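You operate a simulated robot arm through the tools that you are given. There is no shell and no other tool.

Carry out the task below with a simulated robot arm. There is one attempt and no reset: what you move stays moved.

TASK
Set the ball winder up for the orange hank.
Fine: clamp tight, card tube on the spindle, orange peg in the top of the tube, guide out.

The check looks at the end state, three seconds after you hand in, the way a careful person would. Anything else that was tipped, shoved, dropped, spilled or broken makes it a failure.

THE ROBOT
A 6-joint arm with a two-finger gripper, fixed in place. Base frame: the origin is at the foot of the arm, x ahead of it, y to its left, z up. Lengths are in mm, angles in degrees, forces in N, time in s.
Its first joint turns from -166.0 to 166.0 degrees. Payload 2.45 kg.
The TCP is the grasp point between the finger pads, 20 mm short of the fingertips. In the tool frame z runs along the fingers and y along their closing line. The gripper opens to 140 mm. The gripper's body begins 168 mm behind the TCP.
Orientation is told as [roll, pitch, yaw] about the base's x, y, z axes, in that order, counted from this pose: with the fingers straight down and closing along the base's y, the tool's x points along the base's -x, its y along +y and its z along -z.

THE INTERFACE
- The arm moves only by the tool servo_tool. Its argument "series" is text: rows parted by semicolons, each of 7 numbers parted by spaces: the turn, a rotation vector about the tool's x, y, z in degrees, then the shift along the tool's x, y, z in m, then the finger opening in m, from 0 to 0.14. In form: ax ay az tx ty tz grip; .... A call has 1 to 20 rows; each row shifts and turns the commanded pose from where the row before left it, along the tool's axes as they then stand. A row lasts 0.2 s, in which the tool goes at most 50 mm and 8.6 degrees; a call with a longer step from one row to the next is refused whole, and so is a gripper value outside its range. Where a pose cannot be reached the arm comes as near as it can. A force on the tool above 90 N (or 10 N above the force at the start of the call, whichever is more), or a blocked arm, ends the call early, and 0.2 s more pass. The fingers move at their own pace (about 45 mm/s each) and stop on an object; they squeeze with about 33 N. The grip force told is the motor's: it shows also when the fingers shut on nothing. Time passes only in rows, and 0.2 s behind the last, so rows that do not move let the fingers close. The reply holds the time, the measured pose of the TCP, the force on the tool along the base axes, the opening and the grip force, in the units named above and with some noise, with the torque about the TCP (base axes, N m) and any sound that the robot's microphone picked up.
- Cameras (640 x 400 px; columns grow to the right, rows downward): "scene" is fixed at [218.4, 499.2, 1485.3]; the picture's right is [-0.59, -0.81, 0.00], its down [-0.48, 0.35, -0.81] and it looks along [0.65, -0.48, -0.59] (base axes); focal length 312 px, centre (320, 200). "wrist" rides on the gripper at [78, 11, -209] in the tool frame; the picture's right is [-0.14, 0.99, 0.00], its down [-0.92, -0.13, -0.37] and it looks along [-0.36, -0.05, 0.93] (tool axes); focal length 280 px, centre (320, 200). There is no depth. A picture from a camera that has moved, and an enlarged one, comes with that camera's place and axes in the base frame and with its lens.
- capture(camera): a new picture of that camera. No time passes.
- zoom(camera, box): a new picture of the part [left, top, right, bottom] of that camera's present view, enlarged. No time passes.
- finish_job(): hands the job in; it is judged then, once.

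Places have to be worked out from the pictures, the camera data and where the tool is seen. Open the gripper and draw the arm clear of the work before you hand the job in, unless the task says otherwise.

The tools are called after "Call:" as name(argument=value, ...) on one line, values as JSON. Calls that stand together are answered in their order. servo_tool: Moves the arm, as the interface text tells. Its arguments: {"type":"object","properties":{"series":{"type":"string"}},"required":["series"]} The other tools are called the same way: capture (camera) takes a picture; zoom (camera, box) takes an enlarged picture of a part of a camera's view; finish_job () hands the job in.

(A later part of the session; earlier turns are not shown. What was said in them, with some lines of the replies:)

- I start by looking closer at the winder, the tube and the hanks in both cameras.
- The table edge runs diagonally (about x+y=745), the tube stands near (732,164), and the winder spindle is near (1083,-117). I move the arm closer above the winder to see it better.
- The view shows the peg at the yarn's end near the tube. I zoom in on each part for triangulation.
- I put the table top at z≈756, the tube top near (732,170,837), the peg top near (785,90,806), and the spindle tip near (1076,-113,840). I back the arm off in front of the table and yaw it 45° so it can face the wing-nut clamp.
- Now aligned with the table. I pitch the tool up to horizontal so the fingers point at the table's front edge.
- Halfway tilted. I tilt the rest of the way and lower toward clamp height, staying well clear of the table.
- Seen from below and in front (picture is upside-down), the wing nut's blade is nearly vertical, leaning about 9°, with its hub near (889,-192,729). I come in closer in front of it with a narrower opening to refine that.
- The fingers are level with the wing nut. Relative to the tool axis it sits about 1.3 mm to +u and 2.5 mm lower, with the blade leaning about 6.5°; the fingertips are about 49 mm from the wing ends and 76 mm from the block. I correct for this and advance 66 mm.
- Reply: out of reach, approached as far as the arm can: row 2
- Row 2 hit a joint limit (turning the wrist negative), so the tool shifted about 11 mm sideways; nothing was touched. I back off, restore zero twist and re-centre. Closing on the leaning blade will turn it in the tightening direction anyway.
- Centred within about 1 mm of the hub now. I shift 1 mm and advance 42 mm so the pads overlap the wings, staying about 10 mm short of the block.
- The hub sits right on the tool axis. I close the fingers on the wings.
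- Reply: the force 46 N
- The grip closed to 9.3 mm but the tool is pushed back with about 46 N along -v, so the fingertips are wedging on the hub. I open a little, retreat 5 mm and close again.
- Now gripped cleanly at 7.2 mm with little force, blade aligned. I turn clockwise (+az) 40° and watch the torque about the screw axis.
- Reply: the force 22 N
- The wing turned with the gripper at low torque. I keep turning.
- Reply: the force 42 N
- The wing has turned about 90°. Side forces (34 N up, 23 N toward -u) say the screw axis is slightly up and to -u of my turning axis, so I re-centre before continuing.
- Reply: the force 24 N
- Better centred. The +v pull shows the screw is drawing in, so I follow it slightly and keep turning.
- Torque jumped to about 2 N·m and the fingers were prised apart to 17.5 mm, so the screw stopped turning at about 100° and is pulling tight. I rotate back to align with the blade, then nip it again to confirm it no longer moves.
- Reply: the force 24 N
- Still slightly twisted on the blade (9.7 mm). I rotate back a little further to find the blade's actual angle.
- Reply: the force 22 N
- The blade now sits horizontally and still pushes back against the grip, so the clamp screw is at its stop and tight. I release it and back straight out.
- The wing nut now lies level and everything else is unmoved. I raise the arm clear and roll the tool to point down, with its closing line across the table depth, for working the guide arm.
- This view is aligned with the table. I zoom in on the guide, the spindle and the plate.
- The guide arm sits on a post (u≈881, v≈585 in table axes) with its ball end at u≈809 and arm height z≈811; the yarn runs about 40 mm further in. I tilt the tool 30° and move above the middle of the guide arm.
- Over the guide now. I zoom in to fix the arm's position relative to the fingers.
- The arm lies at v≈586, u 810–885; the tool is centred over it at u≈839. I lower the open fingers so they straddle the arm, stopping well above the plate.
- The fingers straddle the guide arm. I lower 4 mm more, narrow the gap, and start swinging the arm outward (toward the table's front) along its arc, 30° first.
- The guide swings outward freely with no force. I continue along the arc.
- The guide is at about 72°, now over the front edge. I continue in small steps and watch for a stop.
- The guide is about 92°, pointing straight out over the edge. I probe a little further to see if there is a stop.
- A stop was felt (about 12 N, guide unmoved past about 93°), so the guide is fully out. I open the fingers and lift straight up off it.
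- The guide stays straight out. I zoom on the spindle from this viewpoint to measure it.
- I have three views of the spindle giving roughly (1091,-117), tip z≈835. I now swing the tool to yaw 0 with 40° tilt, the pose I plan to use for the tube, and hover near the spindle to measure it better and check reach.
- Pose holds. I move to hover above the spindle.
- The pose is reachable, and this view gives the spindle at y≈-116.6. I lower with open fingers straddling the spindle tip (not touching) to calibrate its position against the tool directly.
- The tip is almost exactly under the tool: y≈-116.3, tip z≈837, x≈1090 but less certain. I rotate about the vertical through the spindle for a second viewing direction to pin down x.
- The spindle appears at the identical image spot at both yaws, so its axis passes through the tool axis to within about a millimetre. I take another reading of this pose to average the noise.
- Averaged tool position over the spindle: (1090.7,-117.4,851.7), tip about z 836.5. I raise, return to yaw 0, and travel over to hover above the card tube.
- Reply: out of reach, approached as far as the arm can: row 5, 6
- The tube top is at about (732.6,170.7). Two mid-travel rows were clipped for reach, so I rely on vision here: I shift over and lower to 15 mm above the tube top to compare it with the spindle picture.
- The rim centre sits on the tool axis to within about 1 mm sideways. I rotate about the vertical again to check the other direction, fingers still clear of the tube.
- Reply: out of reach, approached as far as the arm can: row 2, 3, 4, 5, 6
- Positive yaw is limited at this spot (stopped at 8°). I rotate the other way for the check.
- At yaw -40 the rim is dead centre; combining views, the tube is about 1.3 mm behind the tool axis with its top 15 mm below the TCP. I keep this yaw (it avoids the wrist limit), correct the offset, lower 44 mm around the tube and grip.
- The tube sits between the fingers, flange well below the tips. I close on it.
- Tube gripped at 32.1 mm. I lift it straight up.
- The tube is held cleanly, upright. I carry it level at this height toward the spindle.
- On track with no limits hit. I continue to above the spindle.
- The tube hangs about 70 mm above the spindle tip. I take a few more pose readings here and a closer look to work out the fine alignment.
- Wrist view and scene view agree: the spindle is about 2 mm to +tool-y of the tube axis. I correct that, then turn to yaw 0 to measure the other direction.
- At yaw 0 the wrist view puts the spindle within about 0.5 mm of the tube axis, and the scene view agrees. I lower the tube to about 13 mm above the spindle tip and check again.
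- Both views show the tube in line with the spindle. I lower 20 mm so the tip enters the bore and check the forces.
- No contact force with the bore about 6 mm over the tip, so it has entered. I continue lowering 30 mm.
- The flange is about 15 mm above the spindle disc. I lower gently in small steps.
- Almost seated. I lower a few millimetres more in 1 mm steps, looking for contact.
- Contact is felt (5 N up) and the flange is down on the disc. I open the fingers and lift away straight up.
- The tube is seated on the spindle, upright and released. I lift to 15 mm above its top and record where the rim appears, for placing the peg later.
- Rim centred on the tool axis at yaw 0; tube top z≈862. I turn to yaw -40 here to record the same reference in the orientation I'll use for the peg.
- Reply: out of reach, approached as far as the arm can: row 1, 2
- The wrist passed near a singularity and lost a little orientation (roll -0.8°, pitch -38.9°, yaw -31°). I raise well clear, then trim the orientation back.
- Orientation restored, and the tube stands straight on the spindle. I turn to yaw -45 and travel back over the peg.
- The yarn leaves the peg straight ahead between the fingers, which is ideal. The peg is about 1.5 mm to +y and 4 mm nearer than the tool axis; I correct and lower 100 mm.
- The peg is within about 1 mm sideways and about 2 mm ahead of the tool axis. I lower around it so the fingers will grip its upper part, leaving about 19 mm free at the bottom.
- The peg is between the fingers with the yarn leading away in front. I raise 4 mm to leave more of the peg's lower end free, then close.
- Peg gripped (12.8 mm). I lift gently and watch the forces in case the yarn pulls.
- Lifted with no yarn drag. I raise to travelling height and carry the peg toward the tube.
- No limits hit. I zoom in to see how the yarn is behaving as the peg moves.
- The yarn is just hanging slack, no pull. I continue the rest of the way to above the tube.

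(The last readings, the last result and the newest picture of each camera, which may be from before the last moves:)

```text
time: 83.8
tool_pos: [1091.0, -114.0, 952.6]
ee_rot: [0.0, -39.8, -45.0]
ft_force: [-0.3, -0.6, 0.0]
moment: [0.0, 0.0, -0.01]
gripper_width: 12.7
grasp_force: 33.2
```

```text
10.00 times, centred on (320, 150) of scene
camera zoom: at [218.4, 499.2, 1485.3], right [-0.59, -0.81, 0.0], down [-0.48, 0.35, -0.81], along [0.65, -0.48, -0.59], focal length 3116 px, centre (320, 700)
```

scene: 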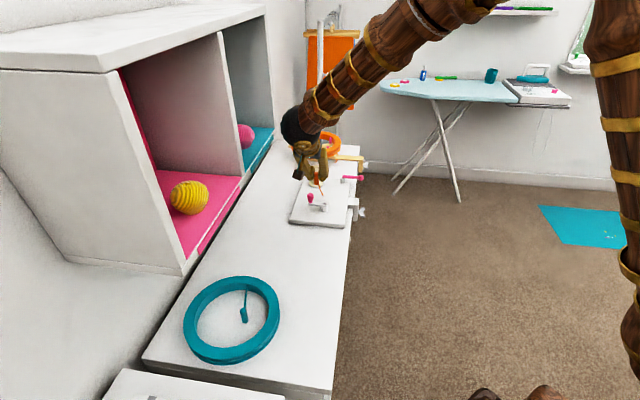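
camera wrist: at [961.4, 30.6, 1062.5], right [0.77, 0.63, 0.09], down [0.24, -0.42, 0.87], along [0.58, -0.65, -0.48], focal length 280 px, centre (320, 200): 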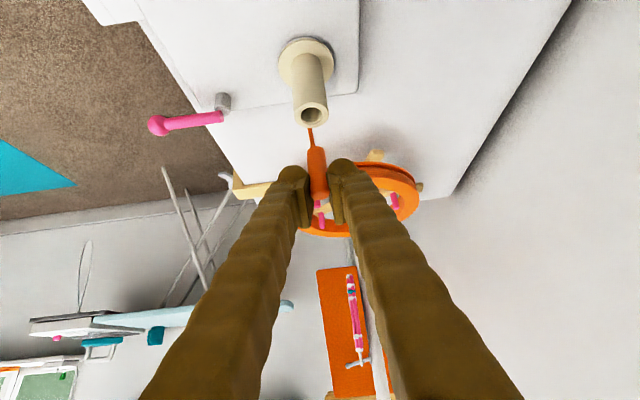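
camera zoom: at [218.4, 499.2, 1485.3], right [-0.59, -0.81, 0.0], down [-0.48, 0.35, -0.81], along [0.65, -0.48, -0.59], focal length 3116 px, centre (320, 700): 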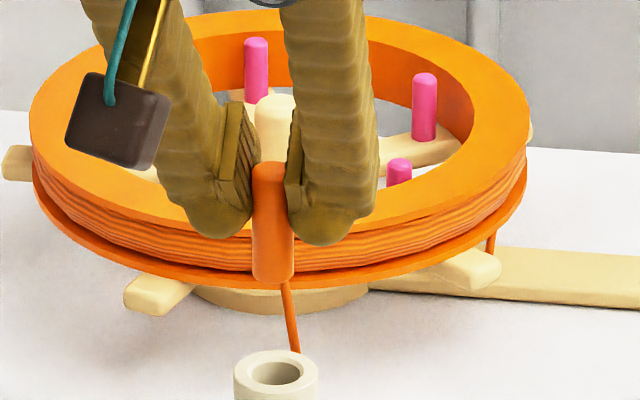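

The peg hangs over the tube; sideways it's within about 1 mm. To judge the fore-aft alignment I turn to yaw 0 here and look again.

Call:
servo_tool(series="0 0 0 0 -0.0007 0 0; -5.13 0 -6.14 0 0 0 0; -5.13 0 -6.14 0 0 0 0; -5.13 0 -6.14 0 0 0 0; -5.13 0 -6.14 0 0 0 0; -5.13 0 -6.14 0 0 0 0; -3.2 0 -3.84 0 0 0 0; 0 0 0 0 0 0 0")

Call:
zoom(camera="wrist", box=[240, 80, 400, 180])

Call:
zoom(camera="scene", box=[288, 130, 352, 170])

```text
time: 85.6
tool_pos: [1089.7, -116.1, 953.4]
ee_rot: [0.0, -39.8, 0.0]
ft_force: [-0.1, -0.9, 0.2]
moment: [-0.01, 0.03, 0.01]
gripper_width: 12.5
grasp_force: 32.7
```

```text
4.00 times, centred on (320, 130) of wrist
camera zoom: at [895.8, -105.2, 1063.5], right [0.1, 0.99, 0.09], down [0.47, -0.13, 0.87], along [0.88, -0.05, -0.48], focal length 1122 px, centre (320, 480)
```

zoom: 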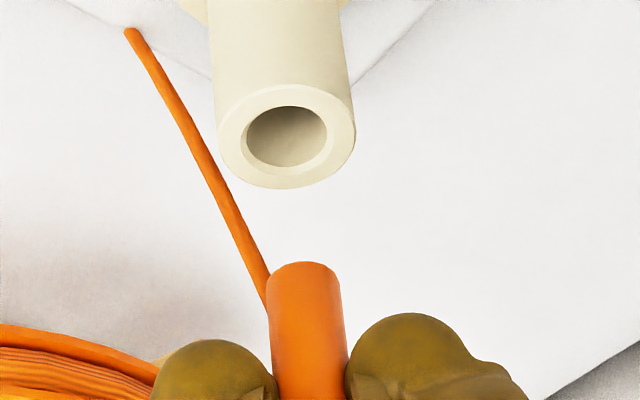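

```text
10.00 times, centred on (320, 150) of scene
camera zoom: at [218.4, 499.2, 1485.3], right [-0.59, -0.81, 0.0], down [-0.48, 0.35, -0.81], along [0.65, -0.48, -0.59], focal length 3116 px, centre (320, 700)
```

zoom: 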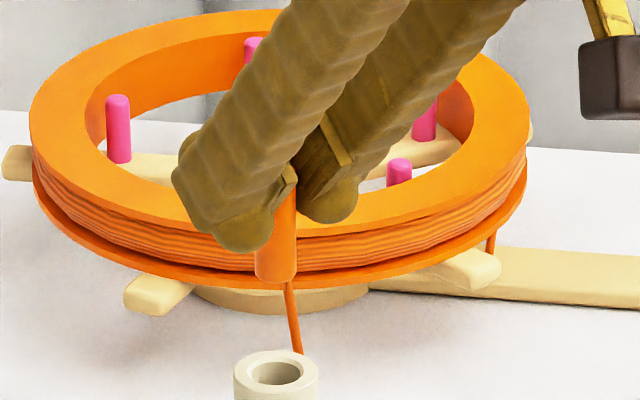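

At yaw 0 the peg and tube line up to well under a millimetre in both views. I lower to about 8 mm above the tube and check once more.

Call:
servo_tool(series="0 0 0 0.00642 0 0.00767 0; 0 0 0 0.00642 0 0.00767 0; 0 0 0 0.00642 0 0.00767 0; 0 0 0 0.00321 0 0.00384 0; 0 0 0 0 0 0 0")

Call:
zoom(camera="wrist", box=[240, 90, 400, 190])

Call:
zoom(camera="scene", box=[288, 140, 352, 180])

```text
time: 86.8
tool_pos: [1090.4, -115.3, 918.6]
ee_rot: [-0.1, -39.9, 0.1]
ft_force: [-0.2, 0.1, -0.8]
moment: [-0.01, -0.01, 0.01]
gripper_width: 12.7
grasp_force: 33.3
```

```text
4.00 times, centred on (320, 140) of wrist
camera zoom: at [895.9, -104.3, 1028.7], right [0.1, 0.99, 0.09], down [0.47, -0.13, 0.87], along [0.88, -0.05, -0.48], focal length 1122 px, centre (320, 440)
```

zoom: 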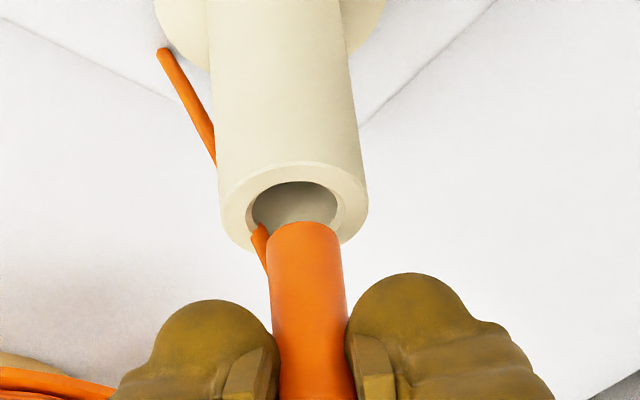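

```text
10.00 times, centred on (320, 160) of scene
camera zoom: at [218.4, 499.2, 1485.3], right [-0.59, -0.81, 0.0], down [-0.48, 0.35, -0.81], along [0.65, -0.48, -0.59], focal length 3116 px, centre (320, 600)
```

zoom: 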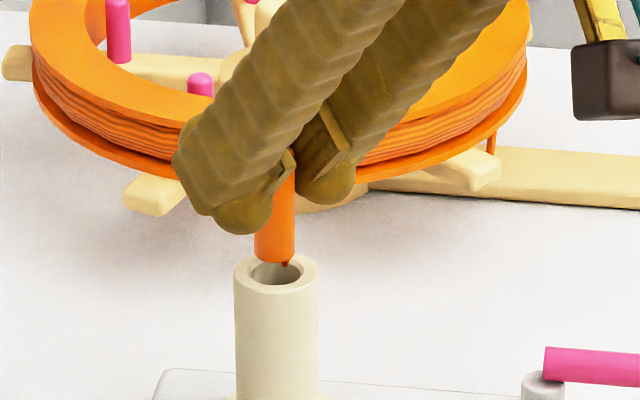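

The tube appears about 1 mm to -y of the peg; I correct by 1.2 mm and lower so the peg's end just enters the bore.

Call:
servo_tool(series="0 0 0 -0.0003 -0.0012 0.0003 0; 0 0 0 0.00257 0 0.00307 0; 0 0 0 0.00257 0 0.00307 0; 0 0 0 0.00192 0 0.0023 0; 0 0 0 0.00192 0 0.0023 0; 0 0 0 0 0 0 0")

Call:
zoom(camera="wrist", box=[240, 90, 400, 190])

Call:
zoom(camera="scene", box=[288, 140, 352, 180])

```text
time: 88.2
tool_pos: [1089.4, -117.0, 904.0]
ee_rot: [0.1, -39.9, 0.1]
ft_force: [-0.7, 0.5, 0.8]
moment: [0.02, -0.01, -0.02]
gripper_width: 12.6
grasp_force: 32.3
```

```text
4.00 times, centred on (320, 140) of wrist
camera zoom: at [896.0, -105.6, 1014.8], right [0.1, 0.99, 0.09], down [0.47, -0.13, 0.87], along [0.88, -0.05, -0.48], focal length 1122 px, centre (320, 440)
```

zoom: 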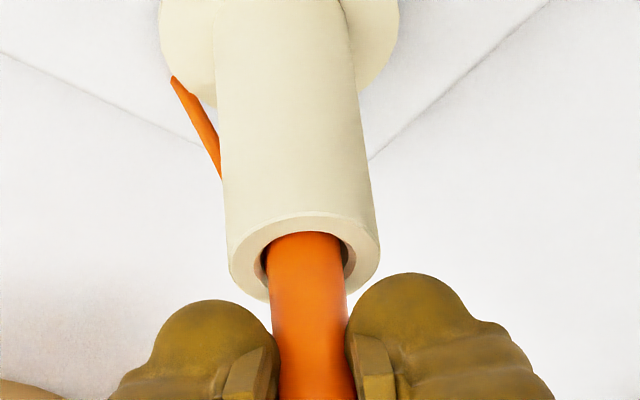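

```text
10.00 times, centred on (320, 160) of scene
camera zoom: at [218.4, 499.2, 1485.3], right [-0.59, -0.81, 0.0], down [-0.48, 0.35, -0.81], along [0.65, -0.48, -0.59], focal length 3116 px, centre (320, 600)
```

zoom: 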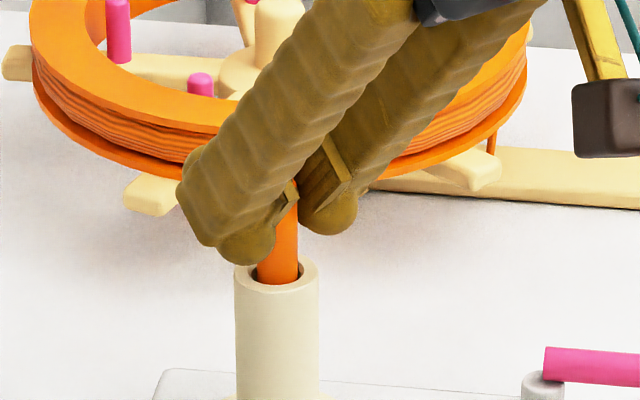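

The peg's end is inside the bore with no contact force, nicely centred. I lower another 9 mm, keeping the fingertips above the tube rim.

Call:
servo_tool(series="0 0 0 0.00192 0 0.0023 0; 0 0 0 0.00192 0 0.0023 0; 0 0 0 0.00192 0 0.0023 0; 0 0 0 0 0 0 0")

Call:
zoom(camera="wrist", box=[240, 100, 400, 200])

Call:
zoom(camera="scene", box=[288, 140, 352, 180])

```text
time: 89.2
tool_pos: [1089.5, -117.1, 895.9]
ee_rot: [0.0, -39.8, 0.0]
ft_force: [-0.4, 0.1, -0.5]
moment: [0.01, 0.01, 0.01]
gripper_width: 12.6
grasp_force: 32.8
```

```text
4.00 times, centred on (320, 150) of wrist
camera zoom: at [895.7, -106.0, 1005.7], right [0.1, 0.99, 0.09], down [0.47, -0.13, 0.87], along [0.88, -0.05, -0.48], focal length 1122 px, centre (320, 400)
```

zoom: 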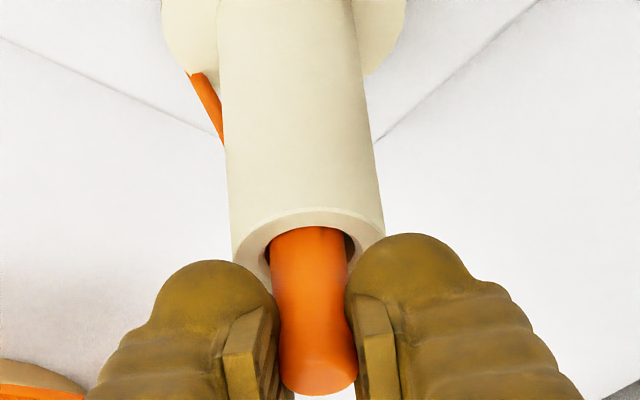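

```text
10.00 times, centred on (320, 160) of scene
camera zoom: at [218.4, 499.2, 1485.3], right [-0.59, -0.81, 0.0], down [-0.48, 0.35, -0.81], along [0.65, -0.48, -0.59], focal length 3116 px, centre (320, 600)
```

zoom: 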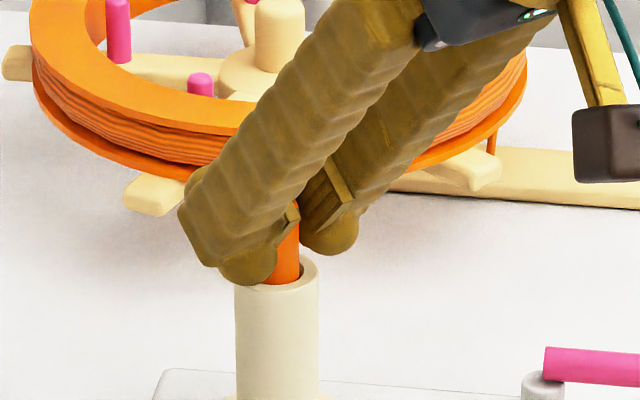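

The peg is about 14 mm into the bore, force-free. I open the fingers so it drops onto the spindle tip inside.

Call:
servo_tool(series="0 0 0 0.00128 0 0.00153 0; 0 0 0 0 0 0 0.02; 0 0 0 0 0 0 0.035; 0 0 0 0 0 0 0.05; 0 0 0 0 0 0 0.05; 0 0 0 0 0 0 0.05")

Call:
zoom(camera="wrist", box=[240, 100, 400, 200])

Call:
zoom(camera="scene", box=[288, 140, 352, 180])

```text
time: 90.6
tool_pos: [1089.8, -116.6, 892.9]
ee_rot: [0.0, -39.8, 0.0]
ft_force: [0.3, 0.3, 0.0]
moment: [-0.01, -0.02, -0.02]
gripper_width: 50.2
grasp_force: 0.1
```

```text
4.00 times, centred on (320, 150) of wrist
camera zoom: at [895.7, -106.0, 1003.9], right [0.1, 0.99, 0.09], down [0.47, -0.13, 0.87], along [0.88, -0.05, -0.48], focal length 1122 px, centre (320, 400)
```

zoom: 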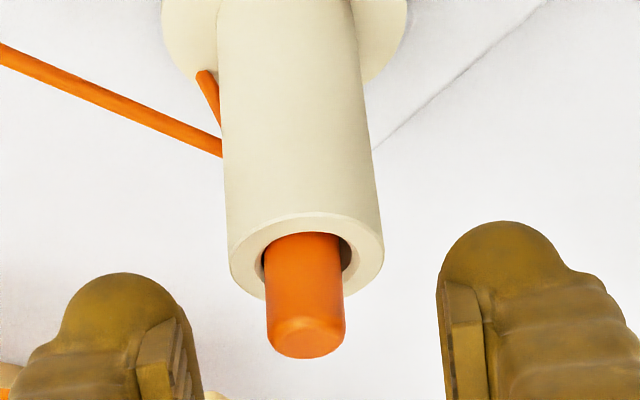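

```text
10.00 times, centred on (320, 160) of scene
camera zoom: at [218.4, 499.2, 1485.3], right [-0.59, -0.81, 0.0], down [-0.48, 0.35, -0.81], along [0.65, -0.48, -0.59], focal length 3116 px, centre (320, 600)
```

zoom: 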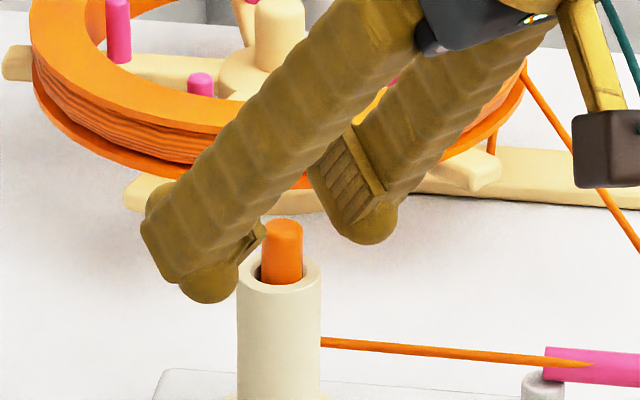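

The peg dropped into the tube, and the yarn now runs from the hank via the guide to the tube. I lift straight up and draw the arm clear.

Call:
servo_tool(series="0 0 0 -0.0064 0 -0.0077 0.05; 0 0 0 -0.0192 0 -0.023 0.05; 0 0 0 -0.0256 0 -0.0307 0.05; 0 0 0 -0.0256 0 -0.0307 0.05; 0 0 0 0 0 0 0.05")

Call:
capture(camera="wrist")

Call:
capture(camera="scene")

```text
time: 91.8
tool_pos: [1090.5, -116.3, 1013.4]
ee_rot: [0.1, -39.9, -0.1]
ft_force: [-0.1, 0.4, -0.8]
moment: [0.0, -0.02, -0.04]
gripper_width: 50.1
grasp_force: 0.1
```

```text
taken
camera wrist: at [896.4, -106.1, 1124.1], right [0.1, 0.99, 0.09], down [0.47, -0.13, 0.87], along [0.88, -0.05, -0.48], focal length 280 px, centre (320, 200)
```

wrist: 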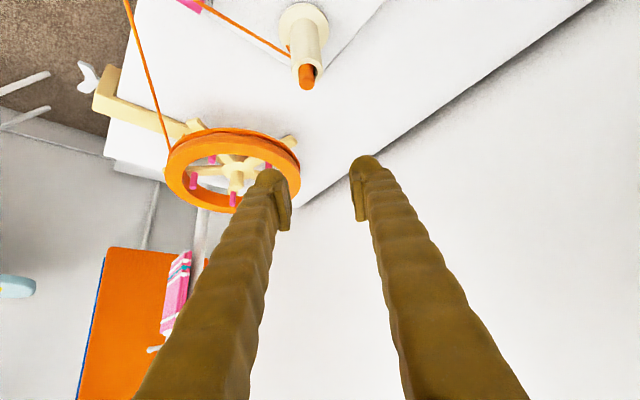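

```text
taken
```

scene: 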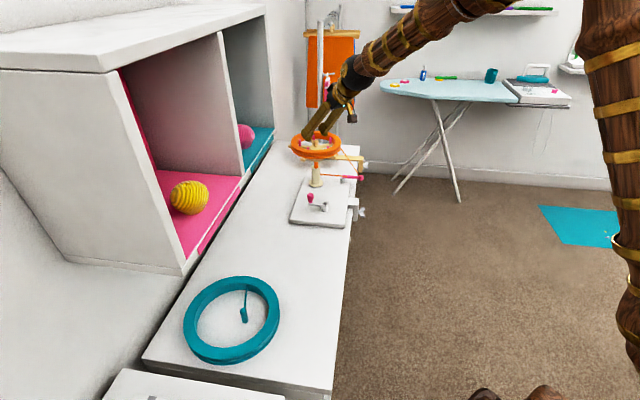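

All done at the winder; I draw the arm back and up, away from the table, before a final inspection.

Call:
servo_tool(series="0 0 0 0.0204 -0.0134 -0.0301 0.06; 0 0 0 0.0204 -0.0134 -0.0301 0.08; 0 0 0 0.0204 -0.0134 -0.0301 0.1; 0 0 0 0.0204 -0.0134 -0.0301 0.1; 0 0 0 0.0204 -0.0134 -0.0301 0.1; 0 0 0 0.0204 -0.0134 -0.0301 0.1; 0 0 0 0.0204 -0.0134 -0.0301 0.1; 0 0 0 0.0204 -0.0134 -0.0301 0.1; 0 0 0 0.0204 -0.0134 -0.0301 0.1; 0 0 0 0.0204 -0.0134 -0.0301 0.1; 0 0 0 0 0 0 0.1")

Call:
capture(camera="wrist")

Call:
capture(camera="scene")

Call:
zoom(camera="scene", box=[280, 150, 376, 210])

Call:
zoom(camera="scene", box=[340, 190, 380, 225])

```text
time: 94.2
tool_pos: [741.2, -251.9, 1114.9]
ee_rot: [0.1, -39.9, 0.0]
ft_force: [-0.4, -0.6, 0.1]
moment: [-0.03, -0.02, -0.03]
gripper_width: 100.1
grasp_force: 0.1
```

```text
taken
camera wrist: at [547.3, -241.0, 1225.3], right [0.1, 0.99, 0.09], down [0.47, -0.13, 0.87], along [0.88, -0.05, -0.48], focal length 280 px, centre (320, 200)
```

wrist: 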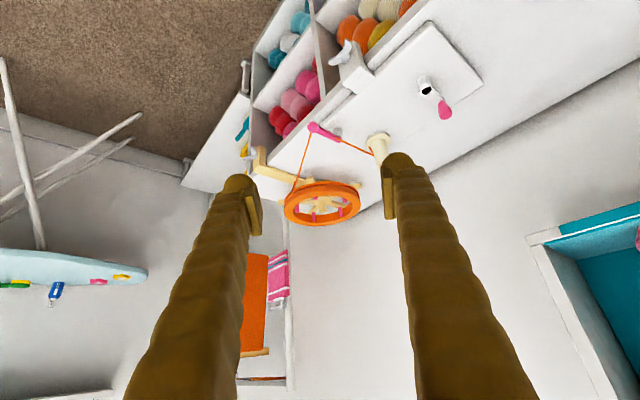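

```text
taken
```

scene: 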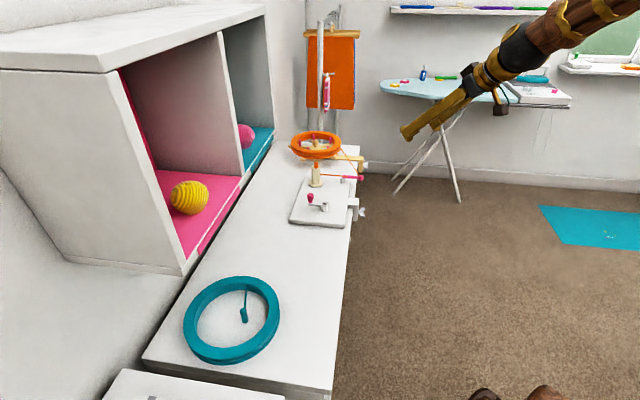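

```text
6.67 times, centred on (328, 180) of scene
camera zoom: at [218.4, 499.2, 1485.3], right [-0.59, -0.81, 0.0], down [-0.48, 0.35, -0.81], along [0.65, -0.48, -0.59], focal length 2077 px, centre (267, 333)
```

zoom: 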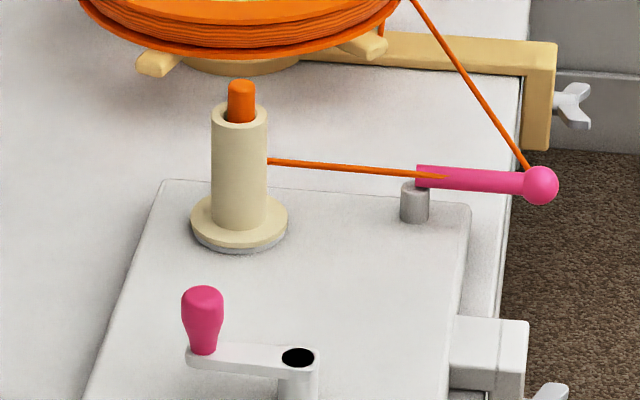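

```text
11.43 times, centred on (360, 208) of scene
camera zoom: at [218.4, 499.2, 1485.3], right [-0.59, -0.81, 0.0], down [-0.48, 0.35, -0.81], along [0.65, -0.48, -0.59], focal length 3561 px, centre (-137, 114)
```

zoom: 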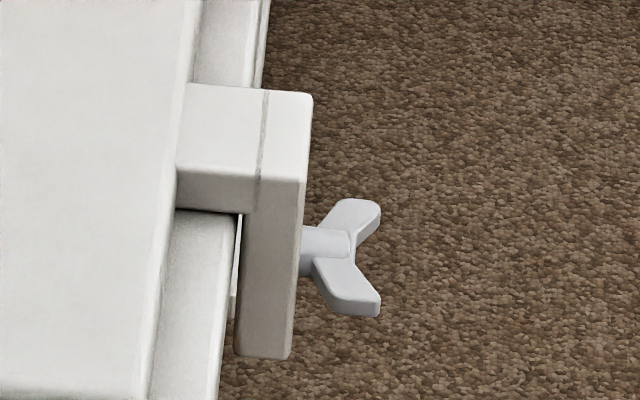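

Final check: the wing nut is at its stop, the tube is upright on the spindle, and the orange peg sits in its top. The guide points out over the edge with the yarn running through it, everything else is where it was, and the arm is clear with the gripper open. I hand in the job.

Call:
finish_job()

```text
The job is handed in.
```

The ball winder is set up for the orange hank, and I've handed the job in. I don't have the check's result.

- **Clamp:** I turned the wing nut about 100° clockwise. It hit a firm stop and resisted about 2 N·m, so I judged it tight.
- **Card tube:** it is seated on the spindle with its flange down on the disc, standing upright.
- **Orange peg:** it is in the top of the tube, resting inside the bore. The yarn now runs from the hank through the guide to the tube.
- **Guide:** I swung it out until it hit its stop, so it points straight out over the table's front edge.

In the final pictures the teal hank, crank and swift are where they started, and nothing looks tipped or dropped. The gripper is open and the arm is clear of the table.
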